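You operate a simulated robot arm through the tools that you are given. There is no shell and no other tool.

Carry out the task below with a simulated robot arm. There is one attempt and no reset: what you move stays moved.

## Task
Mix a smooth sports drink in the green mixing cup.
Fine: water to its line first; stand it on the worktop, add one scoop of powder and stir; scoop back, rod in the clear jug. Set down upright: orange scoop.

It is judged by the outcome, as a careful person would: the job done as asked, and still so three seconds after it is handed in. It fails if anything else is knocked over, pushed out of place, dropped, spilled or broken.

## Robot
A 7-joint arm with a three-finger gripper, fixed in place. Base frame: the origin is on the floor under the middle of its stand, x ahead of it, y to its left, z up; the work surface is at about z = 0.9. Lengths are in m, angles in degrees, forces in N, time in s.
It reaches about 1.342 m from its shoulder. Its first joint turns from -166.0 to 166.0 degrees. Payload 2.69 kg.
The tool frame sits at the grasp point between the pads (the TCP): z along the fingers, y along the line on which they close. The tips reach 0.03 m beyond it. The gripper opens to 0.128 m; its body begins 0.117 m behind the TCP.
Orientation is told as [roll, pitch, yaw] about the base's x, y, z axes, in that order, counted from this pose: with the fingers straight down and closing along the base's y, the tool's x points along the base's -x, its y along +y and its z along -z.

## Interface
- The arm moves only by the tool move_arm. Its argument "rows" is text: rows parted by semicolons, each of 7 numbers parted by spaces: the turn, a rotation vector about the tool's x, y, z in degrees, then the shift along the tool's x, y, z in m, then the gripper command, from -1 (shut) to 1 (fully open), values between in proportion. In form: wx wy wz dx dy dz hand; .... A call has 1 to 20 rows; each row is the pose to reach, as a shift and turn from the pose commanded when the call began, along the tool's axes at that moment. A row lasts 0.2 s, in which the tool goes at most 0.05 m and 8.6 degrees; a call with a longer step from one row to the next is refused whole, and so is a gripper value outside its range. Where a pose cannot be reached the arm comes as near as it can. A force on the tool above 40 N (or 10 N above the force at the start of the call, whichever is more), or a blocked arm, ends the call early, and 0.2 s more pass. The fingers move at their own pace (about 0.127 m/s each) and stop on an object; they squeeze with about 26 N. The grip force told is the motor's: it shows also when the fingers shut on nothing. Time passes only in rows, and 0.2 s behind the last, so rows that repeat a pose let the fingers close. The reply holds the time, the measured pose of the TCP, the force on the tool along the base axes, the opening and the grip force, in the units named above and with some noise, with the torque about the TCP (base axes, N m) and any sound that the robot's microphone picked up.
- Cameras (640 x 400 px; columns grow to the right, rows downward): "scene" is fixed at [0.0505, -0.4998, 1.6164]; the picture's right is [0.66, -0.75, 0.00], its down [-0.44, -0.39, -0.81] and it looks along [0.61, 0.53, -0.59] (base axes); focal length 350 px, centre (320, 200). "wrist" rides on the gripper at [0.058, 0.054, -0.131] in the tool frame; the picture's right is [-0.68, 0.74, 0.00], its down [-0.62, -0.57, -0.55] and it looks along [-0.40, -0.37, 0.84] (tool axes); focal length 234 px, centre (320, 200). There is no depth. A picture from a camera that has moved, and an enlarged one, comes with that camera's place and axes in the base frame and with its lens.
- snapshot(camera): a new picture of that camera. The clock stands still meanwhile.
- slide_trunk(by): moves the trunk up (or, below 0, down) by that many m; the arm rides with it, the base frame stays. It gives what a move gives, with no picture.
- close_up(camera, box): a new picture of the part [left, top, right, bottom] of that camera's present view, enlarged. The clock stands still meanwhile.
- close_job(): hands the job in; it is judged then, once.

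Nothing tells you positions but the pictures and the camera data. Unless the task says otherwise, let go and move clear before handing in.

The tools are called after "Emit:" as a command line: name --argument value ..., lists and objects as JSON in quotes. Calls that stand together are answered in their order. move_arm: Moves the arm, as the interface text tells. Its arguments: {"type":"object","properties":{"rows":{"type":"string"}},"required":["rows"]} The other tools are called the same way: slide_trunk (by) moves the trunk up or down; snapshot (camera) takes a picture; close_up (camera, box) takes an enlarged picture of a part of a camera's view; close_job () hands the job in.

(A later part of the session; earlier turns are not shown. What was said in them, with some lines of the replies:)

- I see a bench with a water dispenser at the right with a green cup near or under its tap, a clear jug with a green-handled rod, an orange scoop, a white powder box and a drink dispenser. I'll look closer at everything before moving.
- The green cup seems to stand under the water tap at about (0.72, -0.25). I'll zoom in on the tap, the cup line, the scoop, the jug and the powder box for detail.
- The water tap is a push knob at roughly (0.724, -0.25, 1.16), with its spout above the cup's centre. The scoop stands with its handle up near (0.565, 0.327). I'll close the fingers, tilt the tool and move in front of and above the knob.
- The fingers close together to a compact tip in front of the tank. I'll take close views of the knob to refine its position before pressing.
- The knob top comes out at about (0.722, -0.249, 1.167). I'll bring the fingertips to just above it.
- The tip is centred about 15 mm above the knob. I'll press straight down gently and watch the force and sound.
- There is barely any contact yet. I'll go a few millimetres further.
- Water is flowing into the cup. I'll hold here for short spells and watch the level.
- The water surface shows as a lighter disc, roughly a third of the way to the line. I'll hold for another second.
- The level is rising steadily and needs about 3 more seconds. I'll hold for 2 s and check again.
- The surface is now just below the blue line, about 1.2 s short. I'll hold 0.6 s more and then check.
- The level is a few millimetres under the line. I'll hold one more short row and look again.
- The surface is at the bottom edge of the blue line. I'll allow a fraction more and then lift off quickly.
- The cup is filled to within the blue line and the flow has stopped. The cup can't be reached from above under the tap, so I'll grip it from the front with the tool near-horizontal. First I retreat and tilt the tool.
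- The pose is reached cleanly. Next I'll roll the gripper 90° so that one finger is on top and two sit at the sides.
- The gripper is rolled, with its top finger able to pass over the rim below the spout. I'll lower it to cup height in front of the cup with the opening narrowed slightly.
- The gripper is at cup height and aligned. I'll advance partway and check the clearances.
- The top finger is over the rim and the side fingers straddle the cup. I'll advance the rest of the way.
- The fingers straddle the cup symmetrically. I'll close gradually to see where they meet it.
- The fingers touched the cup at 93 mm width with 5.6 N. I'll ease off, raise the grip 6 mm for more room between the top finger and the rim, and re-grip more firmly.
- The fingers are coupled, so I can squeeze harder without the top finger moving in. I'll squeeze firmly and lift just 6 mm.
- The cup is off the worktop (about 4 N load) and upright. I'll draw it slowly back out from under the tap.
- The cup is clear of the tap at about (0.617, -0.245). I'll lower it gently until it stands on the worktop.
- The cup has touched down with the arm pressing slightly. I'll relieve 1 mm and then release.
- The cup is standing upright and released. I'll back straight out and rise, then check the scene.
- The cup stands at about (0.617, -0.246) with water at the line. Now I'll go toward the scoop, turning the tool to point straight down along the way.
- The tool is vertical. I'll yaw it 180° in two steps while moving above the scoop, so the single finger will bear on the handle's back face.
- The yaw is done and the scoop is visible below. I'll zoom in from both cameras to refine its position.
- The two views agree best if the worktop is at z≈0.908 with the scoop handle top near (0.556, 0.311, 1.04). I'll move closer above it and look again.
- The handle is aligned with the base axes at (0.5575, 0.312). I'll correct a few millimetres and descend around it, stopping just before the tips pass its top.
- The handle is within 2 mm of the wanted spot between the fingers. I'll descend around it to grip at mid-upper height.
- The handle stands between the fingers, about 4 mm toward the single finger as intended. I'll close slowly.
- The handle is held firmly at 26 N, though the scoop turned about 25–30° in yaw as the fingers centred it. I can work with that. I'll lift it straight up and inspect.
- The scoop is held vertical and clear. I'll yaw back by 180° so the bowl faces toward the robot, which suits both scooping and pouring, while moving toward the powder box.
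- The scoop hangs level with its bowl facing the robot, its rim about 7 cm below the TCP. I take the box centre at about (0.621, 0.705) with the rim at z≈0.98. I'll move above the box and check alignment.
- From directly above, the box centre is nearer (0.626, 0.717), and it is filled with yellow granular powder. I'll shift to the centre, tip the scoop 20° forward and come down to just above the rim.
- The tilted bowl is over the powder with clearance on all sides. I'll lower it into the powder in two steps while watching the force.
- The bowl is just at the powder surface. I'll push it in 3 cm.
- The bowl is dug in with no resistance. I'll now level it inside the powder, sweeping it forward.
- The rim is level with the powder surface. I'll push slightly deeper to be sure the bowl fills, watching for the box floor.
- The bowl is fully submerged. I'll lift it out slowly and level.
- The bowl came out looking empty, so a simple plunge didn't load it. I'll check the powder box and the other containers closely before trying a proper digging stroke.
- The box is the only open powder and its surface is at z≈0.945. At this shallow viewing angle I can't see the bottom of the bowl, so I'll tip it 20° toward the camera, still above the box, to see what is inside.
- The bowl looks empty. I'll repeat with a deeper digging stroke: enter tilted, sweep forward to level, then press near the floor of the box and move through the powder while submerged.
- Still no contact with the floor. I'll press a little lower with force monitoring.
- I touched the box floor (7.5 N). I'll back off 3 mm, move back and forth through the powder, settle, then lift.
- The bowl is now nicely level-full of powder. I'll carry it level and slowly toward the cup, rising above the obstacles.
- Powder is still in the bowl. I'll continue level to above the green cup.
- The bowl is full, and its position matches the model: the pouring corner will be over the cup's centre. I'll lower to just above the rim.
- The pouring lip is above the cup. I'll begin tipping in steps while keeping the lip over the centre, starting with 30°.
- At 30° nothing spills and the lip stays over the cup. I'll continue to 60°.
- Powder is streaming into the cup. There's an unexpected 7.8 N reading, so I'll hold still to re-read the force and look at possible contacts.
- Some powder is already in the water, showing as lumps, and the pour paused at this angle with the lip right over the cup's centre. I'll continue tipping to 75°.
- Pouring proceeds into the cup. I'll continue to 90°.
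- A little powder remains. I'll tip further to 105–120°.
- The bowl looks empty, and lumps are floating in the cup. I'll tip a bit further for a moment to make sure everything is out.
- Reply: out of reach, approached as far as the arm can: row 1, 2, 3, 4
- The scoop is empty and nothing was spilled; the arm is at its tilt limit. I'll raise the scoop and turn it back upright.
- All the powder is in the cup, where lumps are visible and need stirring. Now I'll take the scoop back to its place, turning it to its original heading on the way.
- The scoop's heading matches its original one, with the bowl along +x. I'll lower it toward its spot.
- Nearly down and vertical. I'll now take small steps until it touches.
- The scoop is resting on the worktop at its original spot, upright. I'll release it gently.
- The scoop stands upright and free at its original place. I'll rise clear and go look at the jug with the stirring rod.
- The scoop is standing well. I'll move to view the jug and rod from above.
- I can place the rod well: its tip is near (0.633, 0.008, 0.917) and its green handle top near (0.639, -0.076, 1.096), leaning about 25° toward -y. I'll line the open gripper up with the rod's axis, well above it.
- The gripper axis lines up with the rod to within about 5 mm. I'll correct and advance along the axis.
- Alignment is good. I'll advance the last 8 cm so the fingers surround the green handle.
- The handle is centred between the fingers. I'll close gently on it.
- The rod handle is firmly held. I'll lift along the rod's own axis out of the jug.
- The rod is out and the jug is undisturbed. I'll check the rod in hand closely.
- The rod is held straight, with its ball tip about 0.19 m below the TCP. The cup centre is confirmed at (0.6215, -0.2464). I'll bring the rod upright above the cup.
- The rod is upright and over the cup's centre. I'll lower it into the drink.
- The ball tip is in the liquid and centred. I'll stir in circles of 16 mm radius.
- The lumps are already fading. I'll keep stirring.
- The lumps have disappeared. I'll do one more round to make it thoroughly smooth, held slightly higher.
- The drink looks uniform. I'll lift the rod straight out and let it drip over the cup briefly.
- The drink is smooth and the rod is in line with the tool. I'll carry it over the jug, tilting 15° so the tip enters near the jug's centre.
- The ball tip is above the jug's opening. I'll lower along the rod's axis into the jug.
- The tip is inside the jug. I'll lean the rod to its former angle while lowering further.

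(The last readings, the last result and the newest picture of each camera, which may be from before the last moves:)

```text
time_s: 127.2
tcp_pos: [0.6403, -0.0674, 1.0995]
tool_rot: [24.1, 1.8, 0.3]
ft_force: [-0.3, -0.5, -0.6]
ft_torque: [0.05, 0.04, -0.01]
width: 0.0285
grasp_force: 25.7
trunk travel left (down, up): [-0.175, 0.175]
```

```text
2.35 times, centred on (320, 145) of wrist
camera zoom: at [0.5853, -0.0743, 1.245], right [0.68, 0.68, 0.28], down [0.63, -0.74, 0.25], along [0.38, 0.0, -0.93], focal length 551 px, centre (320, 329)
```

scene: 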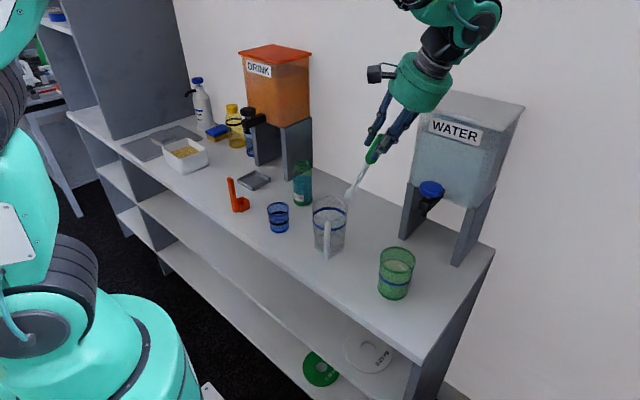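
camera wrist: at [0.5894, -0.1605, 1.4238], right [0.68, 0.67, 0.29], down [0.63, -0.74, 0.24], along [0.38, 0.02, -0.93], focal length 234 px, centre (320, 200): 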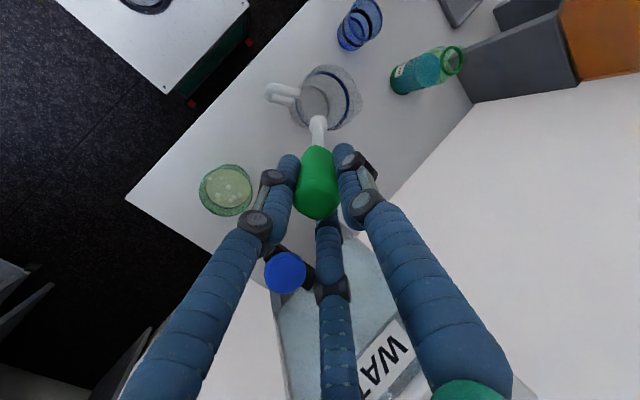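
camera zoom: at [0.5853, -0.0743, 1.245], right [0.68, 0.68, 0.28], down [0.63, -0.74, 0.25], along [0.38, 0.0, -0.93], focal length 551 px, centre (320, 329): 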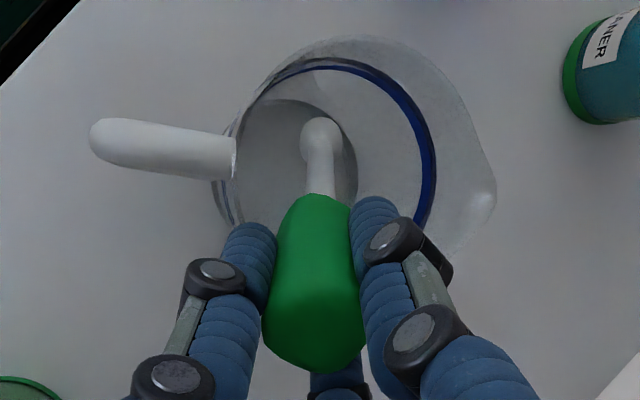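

Nearly there. I'll lower in small steps until the tip rests on the jug's floor.

Emit:
move_arm --rows "0 0 0 0 -0.0016 0.0037 -1; 0 0 0 0 -0.0033 0.0073 -1; 0 0 0 0 -0.0041 0.0091 -1"

```text
time_s: 128.0
tcp_pos: [0.6381, -0.0691, 1.0905]
tool_rot: [24.1, 1.8, 0.4]
ft_force: [0.7, -0.2, 0.4]
ft_torque: [-0.01, 0.0, -0.03]
width: 0.0284
grasp_force: 26.2
trunk travel left (down, up): [-0.175, 0.175]
```

Emit:
move_arm --rows "0 0 0 0 -0.0012 0.0027 -1; 0 0 0 0 -0.0024 0.0055 -1"

```text
time_s: 128.6
tcp_pos: [0.6384, -0.0666, 1.0857]
tool_rot: [23.9, 1.6, 0.4]
ft_force: [-1.3, -3.4, 10.7]
ft_torque: [0.33, 0.19, 0.09]
width: 0.0282
grasp_force: 25.7
trunk travel left (down, up): [-0.175, 0.175]
```

The tip touched the jug's floor. I'll back off 2 mm and check the contact before releasing.

Emit:
move_arm --rows "0 0 0 0 0.0008 -0.0018 -1; 0 0 0 0 0.0008 -0.0018 -1"

Emit:
close_up --camera "scene" --box '[300, 170, 370, 265]'

Emit:
close_up --camera "wrist" --box '[230, 60, 410, 230]'

```text
time_s: 129.2
tcp_pos: [0.638, -0.0668, 1.0859]
tool_rot: [24.1, 1.8, 0.4]
ft_force: [-0.1, -0.2, -0.5]
ft_torque: [-0.04, 0.01, 0.04]
width: 0.0283
grasp_force: 26.7
trunk travel left (down, up): [-0.175, 0.175]
```

```text
4.21 times, centred on (335, 218) of scene
camera zoom: at [0.0505, -0.4998, 1.6164], right [0.66, -0.75, 0.0], down [-0.44, -0.39, -0.81], along [0.61, 0.53, -0.59], focal length 1474 px, centre (257, 126)
```

zoom: 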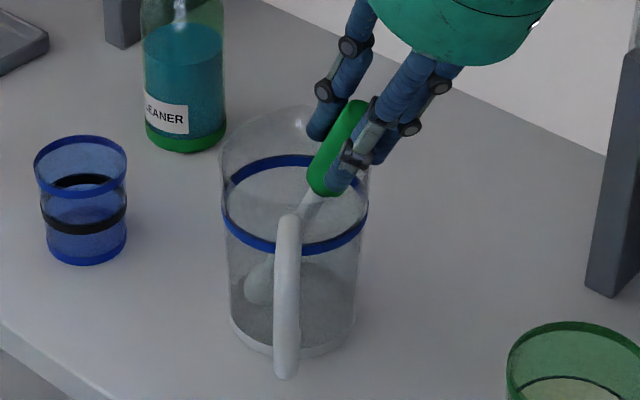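

```text
2.35 times, centred on (320, 145) of wrist
camera zoom: at [0.5847, -0.0737, 1.2305], right [0.68, 0.68, 0.28], down [0.63, -0.74, 0.25], along [0.38, 0.0, -0.93], focal length 551 px, centre (320, 329)
```

zoom: 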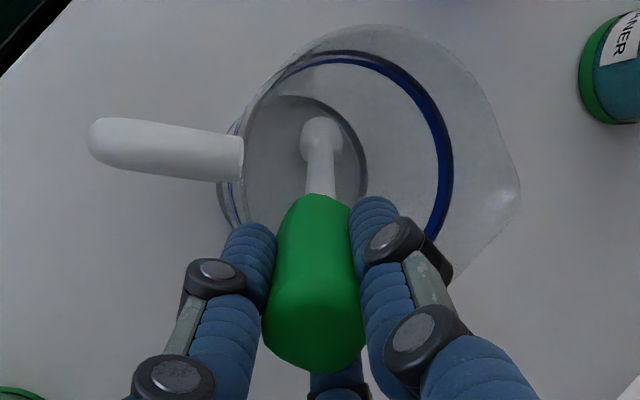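

The rod stands in the jug at nearly its former lean. I'll ease it sideways toward the rim so it doesn't drop when released.

Emit:
move_arm --rows "-0.6 0 0 0 -0.002 0 -1; -1.2 0 0 0 -0.004 0 -1; -1.2 0 0 0 -0.004 0 -1"

```text
time_s: 130.0
tcp_pos: [0.6387, -0.0714, 1.0856]
tool_rot: [25.2, 1.7, 0.4]
ft_force: [0.0, 0.4, 8.3]
ft_torque: [0.21, 0.0, 0.0]
width: 0.0282
grasp_force: 25.6
trunk travel left (down, up): [-0.175, 0.175]
```

Emit:
move_arm --rows "0 0 0 0 0.0004 -0.0009 -1; 0 0 0 0 0.0004 -0.0009 -1"

```text
time_s: 130.6
tcp_pos: [0.6383, -0.0714, 1.0855]
tool_rot: [25.1, 1.7, 0.5]
ft_force: [-1.4, -0.6, 5.0]
ft_torque: [-0.07, 0.0, -0.01]
width: 0.028
grasp_force: 26.4
trunk travel left (down, up): [-0.175, 0.175]
```

It is resting lightly on both the floor and rim of the jug. I'll release slowly.

Emit:
move_arm --rows "0 0 0 0 0 -0.0005 -0.7; 0 0 0 0 0 -0.0005 -0.58; 0 0 0 0 0 -0.0005 -0.5; 0 0 0 0 0 -0.0005 -0.4; 0 0 0 0 0 -0.0005 -0.2; 0 0 0 0 0 -0.0005 0.1; 0 0 0 0 0 -0.0005 0.5; 0 0 0 0 0 -0.0005 1; 0 0 0 0 0 -0.0005 1"

Emit:
close_up --camera "scene" --box '[300, 170, 370, 265]'

Emit:
snapshot --camera "wrist"

```text
time_s: 132.6
tcp_pos: [0.6397, -0.0705, 1.0859]
tool_rot: [25.3, 1.7, 0.5]
ft_force: [0.1, 0.8, 0.1]
ft_torque: [-0.01, -0.04, 0.01]
width: 0.1281
grasp_force: 0.1
trunk travel left (down, up): [-0.175, 0.175]
```

```text
4.21 times, centred on (335, 218) of scene
camera zoom: at [0.0505, -0.4998, 1.6164], right [0.66, -0.75, 0.0], down [-0.44, -0.39, -0.81], along [0.61, 0.53, -0.59], focal length 1474 px, centre (257, 126)
```

zoom: 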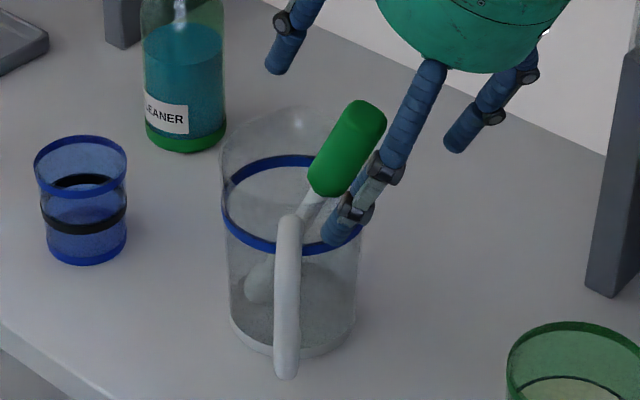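

```text
taken
camera wrist: at [0.5851, -0.0806, 1.23], right [0.68, 0.67, 0.29], down [0.63, -0.74, 0.24], along [0.38, 0.02, -0.93], focal length 234 px, centre (320, 200)
```

wrist: 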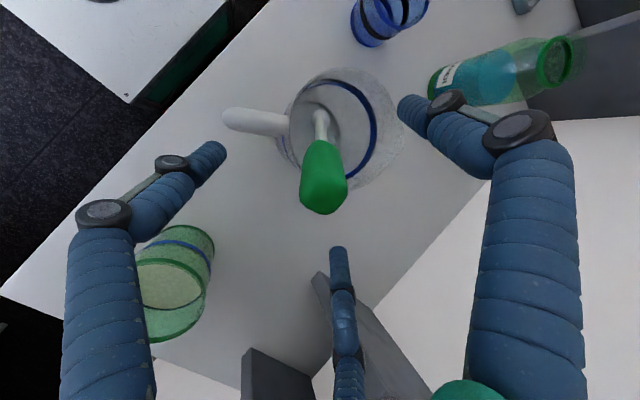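

The rod is leaning in the jug as before. I'll withdraw along the same axis and then look over the whole scene.

Emit:
move_arm --rows "0 0 0 0 0 -0.03 1; 0 0 0 0 0 -0.07 1; 0 0 0 0 0 -0.11 1; 0 0 0 0 0 -0.15 1; 0 0 0 0 0 -0.19 1; 0 0 0 0 0 -0.22 1"

Emit:
move_arm --rows "5 0 0 0.03 0.01 -0.01 1; 10 0 0 0.06 0.02 -0.02 1; 15 0 0 0.09 0.03 -0.03 1; 20 0 0 0.12 0.04 -0.04 1; 25 0 0 0.15 0.05 -0.05 1; 25 0 0 0.15 0.05 -0.05 1; 25 0 0 0.15 0.05 -0.05 1"

Emit:
snapshot --camera "scene"

Emit:
close_up --camera "scene" --box '[290, 180, 440, 310]'

Emit:
snapshot --camera "wrist"

```text
time_s: 134.0
tcp_pos: [0.6445, -0.1658, 1.2856]
tool_rot: [25.4, 1.8, 0.5]
ft_force: [-0.4, -0.7, -0.9]
ft_torque: [0.0, -0.02, -0.02]
width: 0.128
grasp_force: 0.0
trunk travel left (down, up): [-0.175, 0.175]
```

```text
time_s: 135.6
tcp_pos: [0.4962, -0.1432, 1.356]
tool_rot: [0.1, 1.7, 0.5]
ft_force: [0.4, -0.6, -0.1]
ft_torque: [0.04, 0.06, 0.0]
width: 0.128
grasp_force: 0.0
trunk travel left (down, up): [-0.175, 0.175]
```

```text
taken
```

scene: 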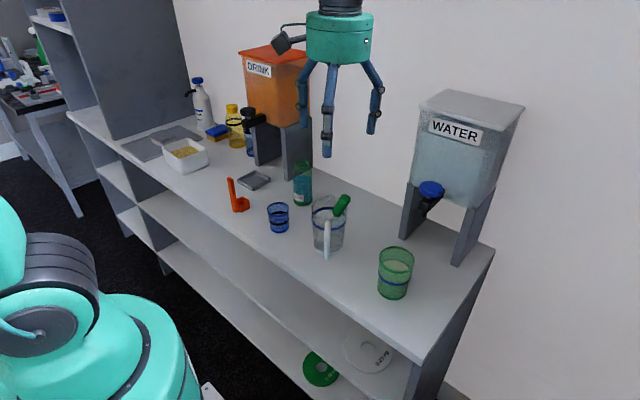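

```text
3.08 times, centred on (365, 245) of scene
camera zoom: at [0.0505, -0.4998, 1.6164], right [0.66, -0.75, 0.0], down [-0.44, -0.39, -0.81], along [0.61, 0.53, -0.59], focal length 1077 px, centre (182, 62)
```

zoom: 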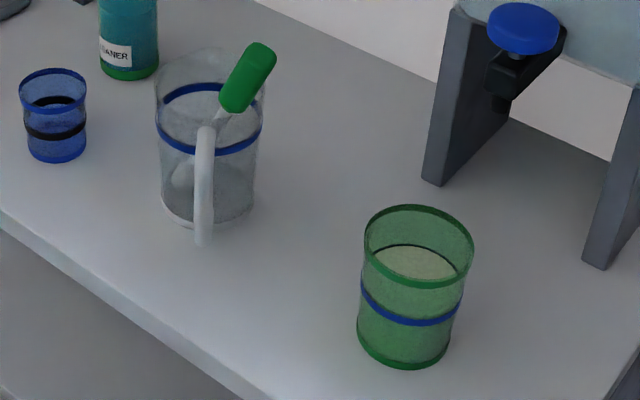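

```text
taken
camera wrist: at [0.4416, -0.0913, 1.4891], right [0.67, 0.74, -0.02], down [0.64, -0.56, 0.53], along [0.38, -0.36, -0.85], focal length 234 px, centre (320, 200)
```

wrist: 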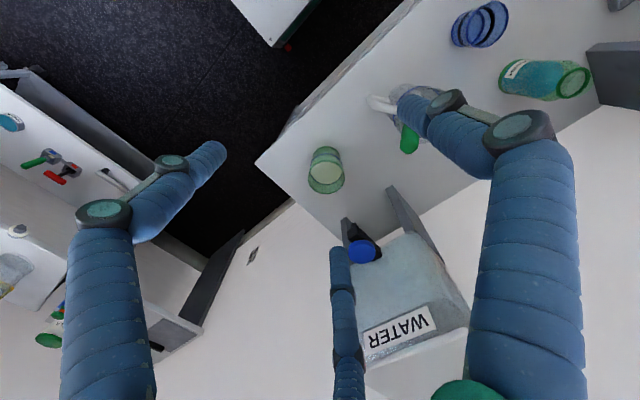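

Everything looks in place. I'll take final close checks of the drink, the jug, the scoop and the worktop.

Emit:
close_up --camera "scene" --box '[220, 150, 380, 270]'

Emit:
close_up --camera "scene" --box '[370, 235, 425, 305]'

Emit:
close_up --camera "wrist" --box '[290, 130, 370, 210]'

Emit:
close_up --camera "scene" --box '[120, 70, 320, 220]'

```text
3.33 times, centred on (300, 210) of scene
camera zoom: at [0.0505, -0.4998, 1.6164], right [0.66, -0.75, 0.0], down [-0.44, -0.39, -0.81], along [0.61, 0.53, -0.59], focal length 1167 px, centre (387, 167)
```

zoom: 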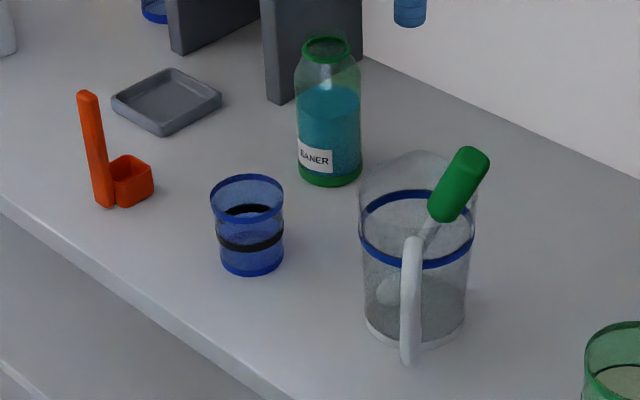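

```text
5.71 times, centred on (398, 270) of scene
camera zoom: at [0.0505, -0.4998, 1.6164], right [0.66, -0.75, 0.0], down [-0.44, -0.39, -0.81], along [0.61, 0.53, -0.59], focal length 2000 px, centre (-123, -200)
```

zoom: 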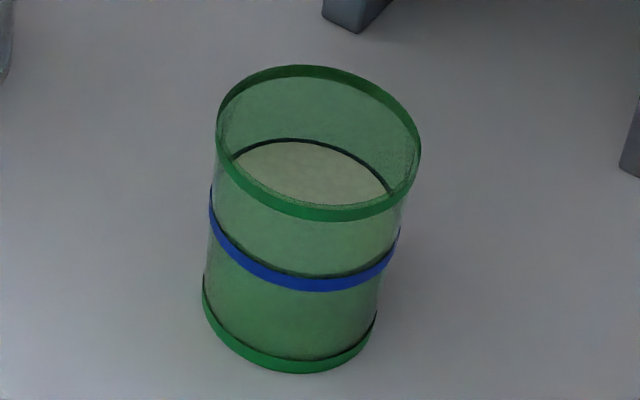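

```text
5.00 times, centred on (330, 170) of wrist
camera zoom: at [0.4416, -0.0913, 1.4891], right [0.67, 0.74, -0.02], down [0.64, -0.56, 0.53], along [0.38, -0.36, -0.85], focal length 1171 px, centre (270, 350)
```

zoom: 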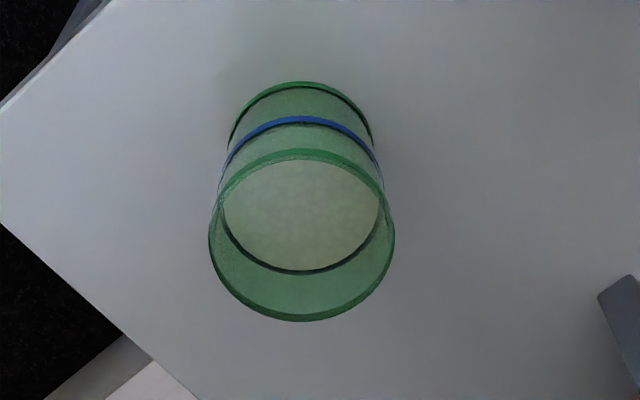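

```text
2.67 times, centred on (220, 145) of scene
camera zoom: at [0.0505, -0.4998, 1.6164], right [0.66, -0.75, 0.0], down [-0.44, -0.39, -0.81], along [0.61, 0.53, -0.59], focal length 933 px, centre (587, 347)
```

zoom: 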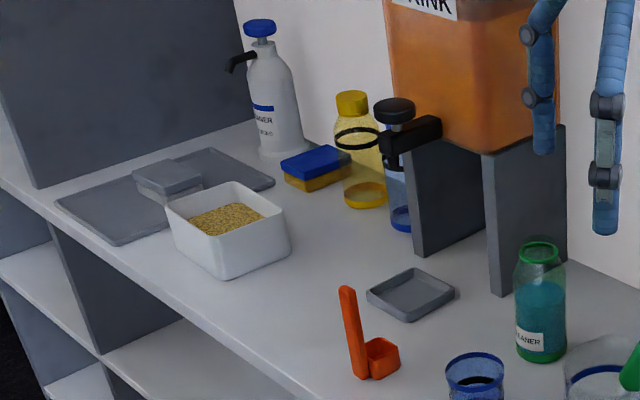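

The drink is smooth with no lumps, and the cup stands upright on the worktop, filled to its line before the powder went in. The scoop is upright at its original place, the rod is in the clear jug, and nothing is spilled or displaced. The gripper is clear, so I'm handing in.

Emit:
close_job

```text
The job is handed in.
```

The sports drink is mixed and handed in. The green cup stands upright on the worktop, and the drink is uniform with no visible lumps.

- **Water:** I filled the cup until the surface sat within the blue line. The level now reads slightly above the line because the powder was added afterwards.
- **Cup:** It can't be reached from above under the tap, so I moved it to open worktop at about (0.62, -0.25). While I was pouring the powder it shifted about 3 mm for a reason I couldn't identify. It stayed upright.
- **Powder:** My first dip into the box came up empty. The second came up level-full, and I poured that one scoop into the cup with no powder visible on the worktop.
- **Stirring:** I stirred for about 12 seconds in three rounds. The lumps were gone after the second round.
- **Scoop and rod:** The orange scoop stands upright at its original spot. The rod leans in the clear jug as it did at the start, and the jug moved about 2 mm at most.

Everything else on the bench looks unmoved, and the gripper is open and clear of it.
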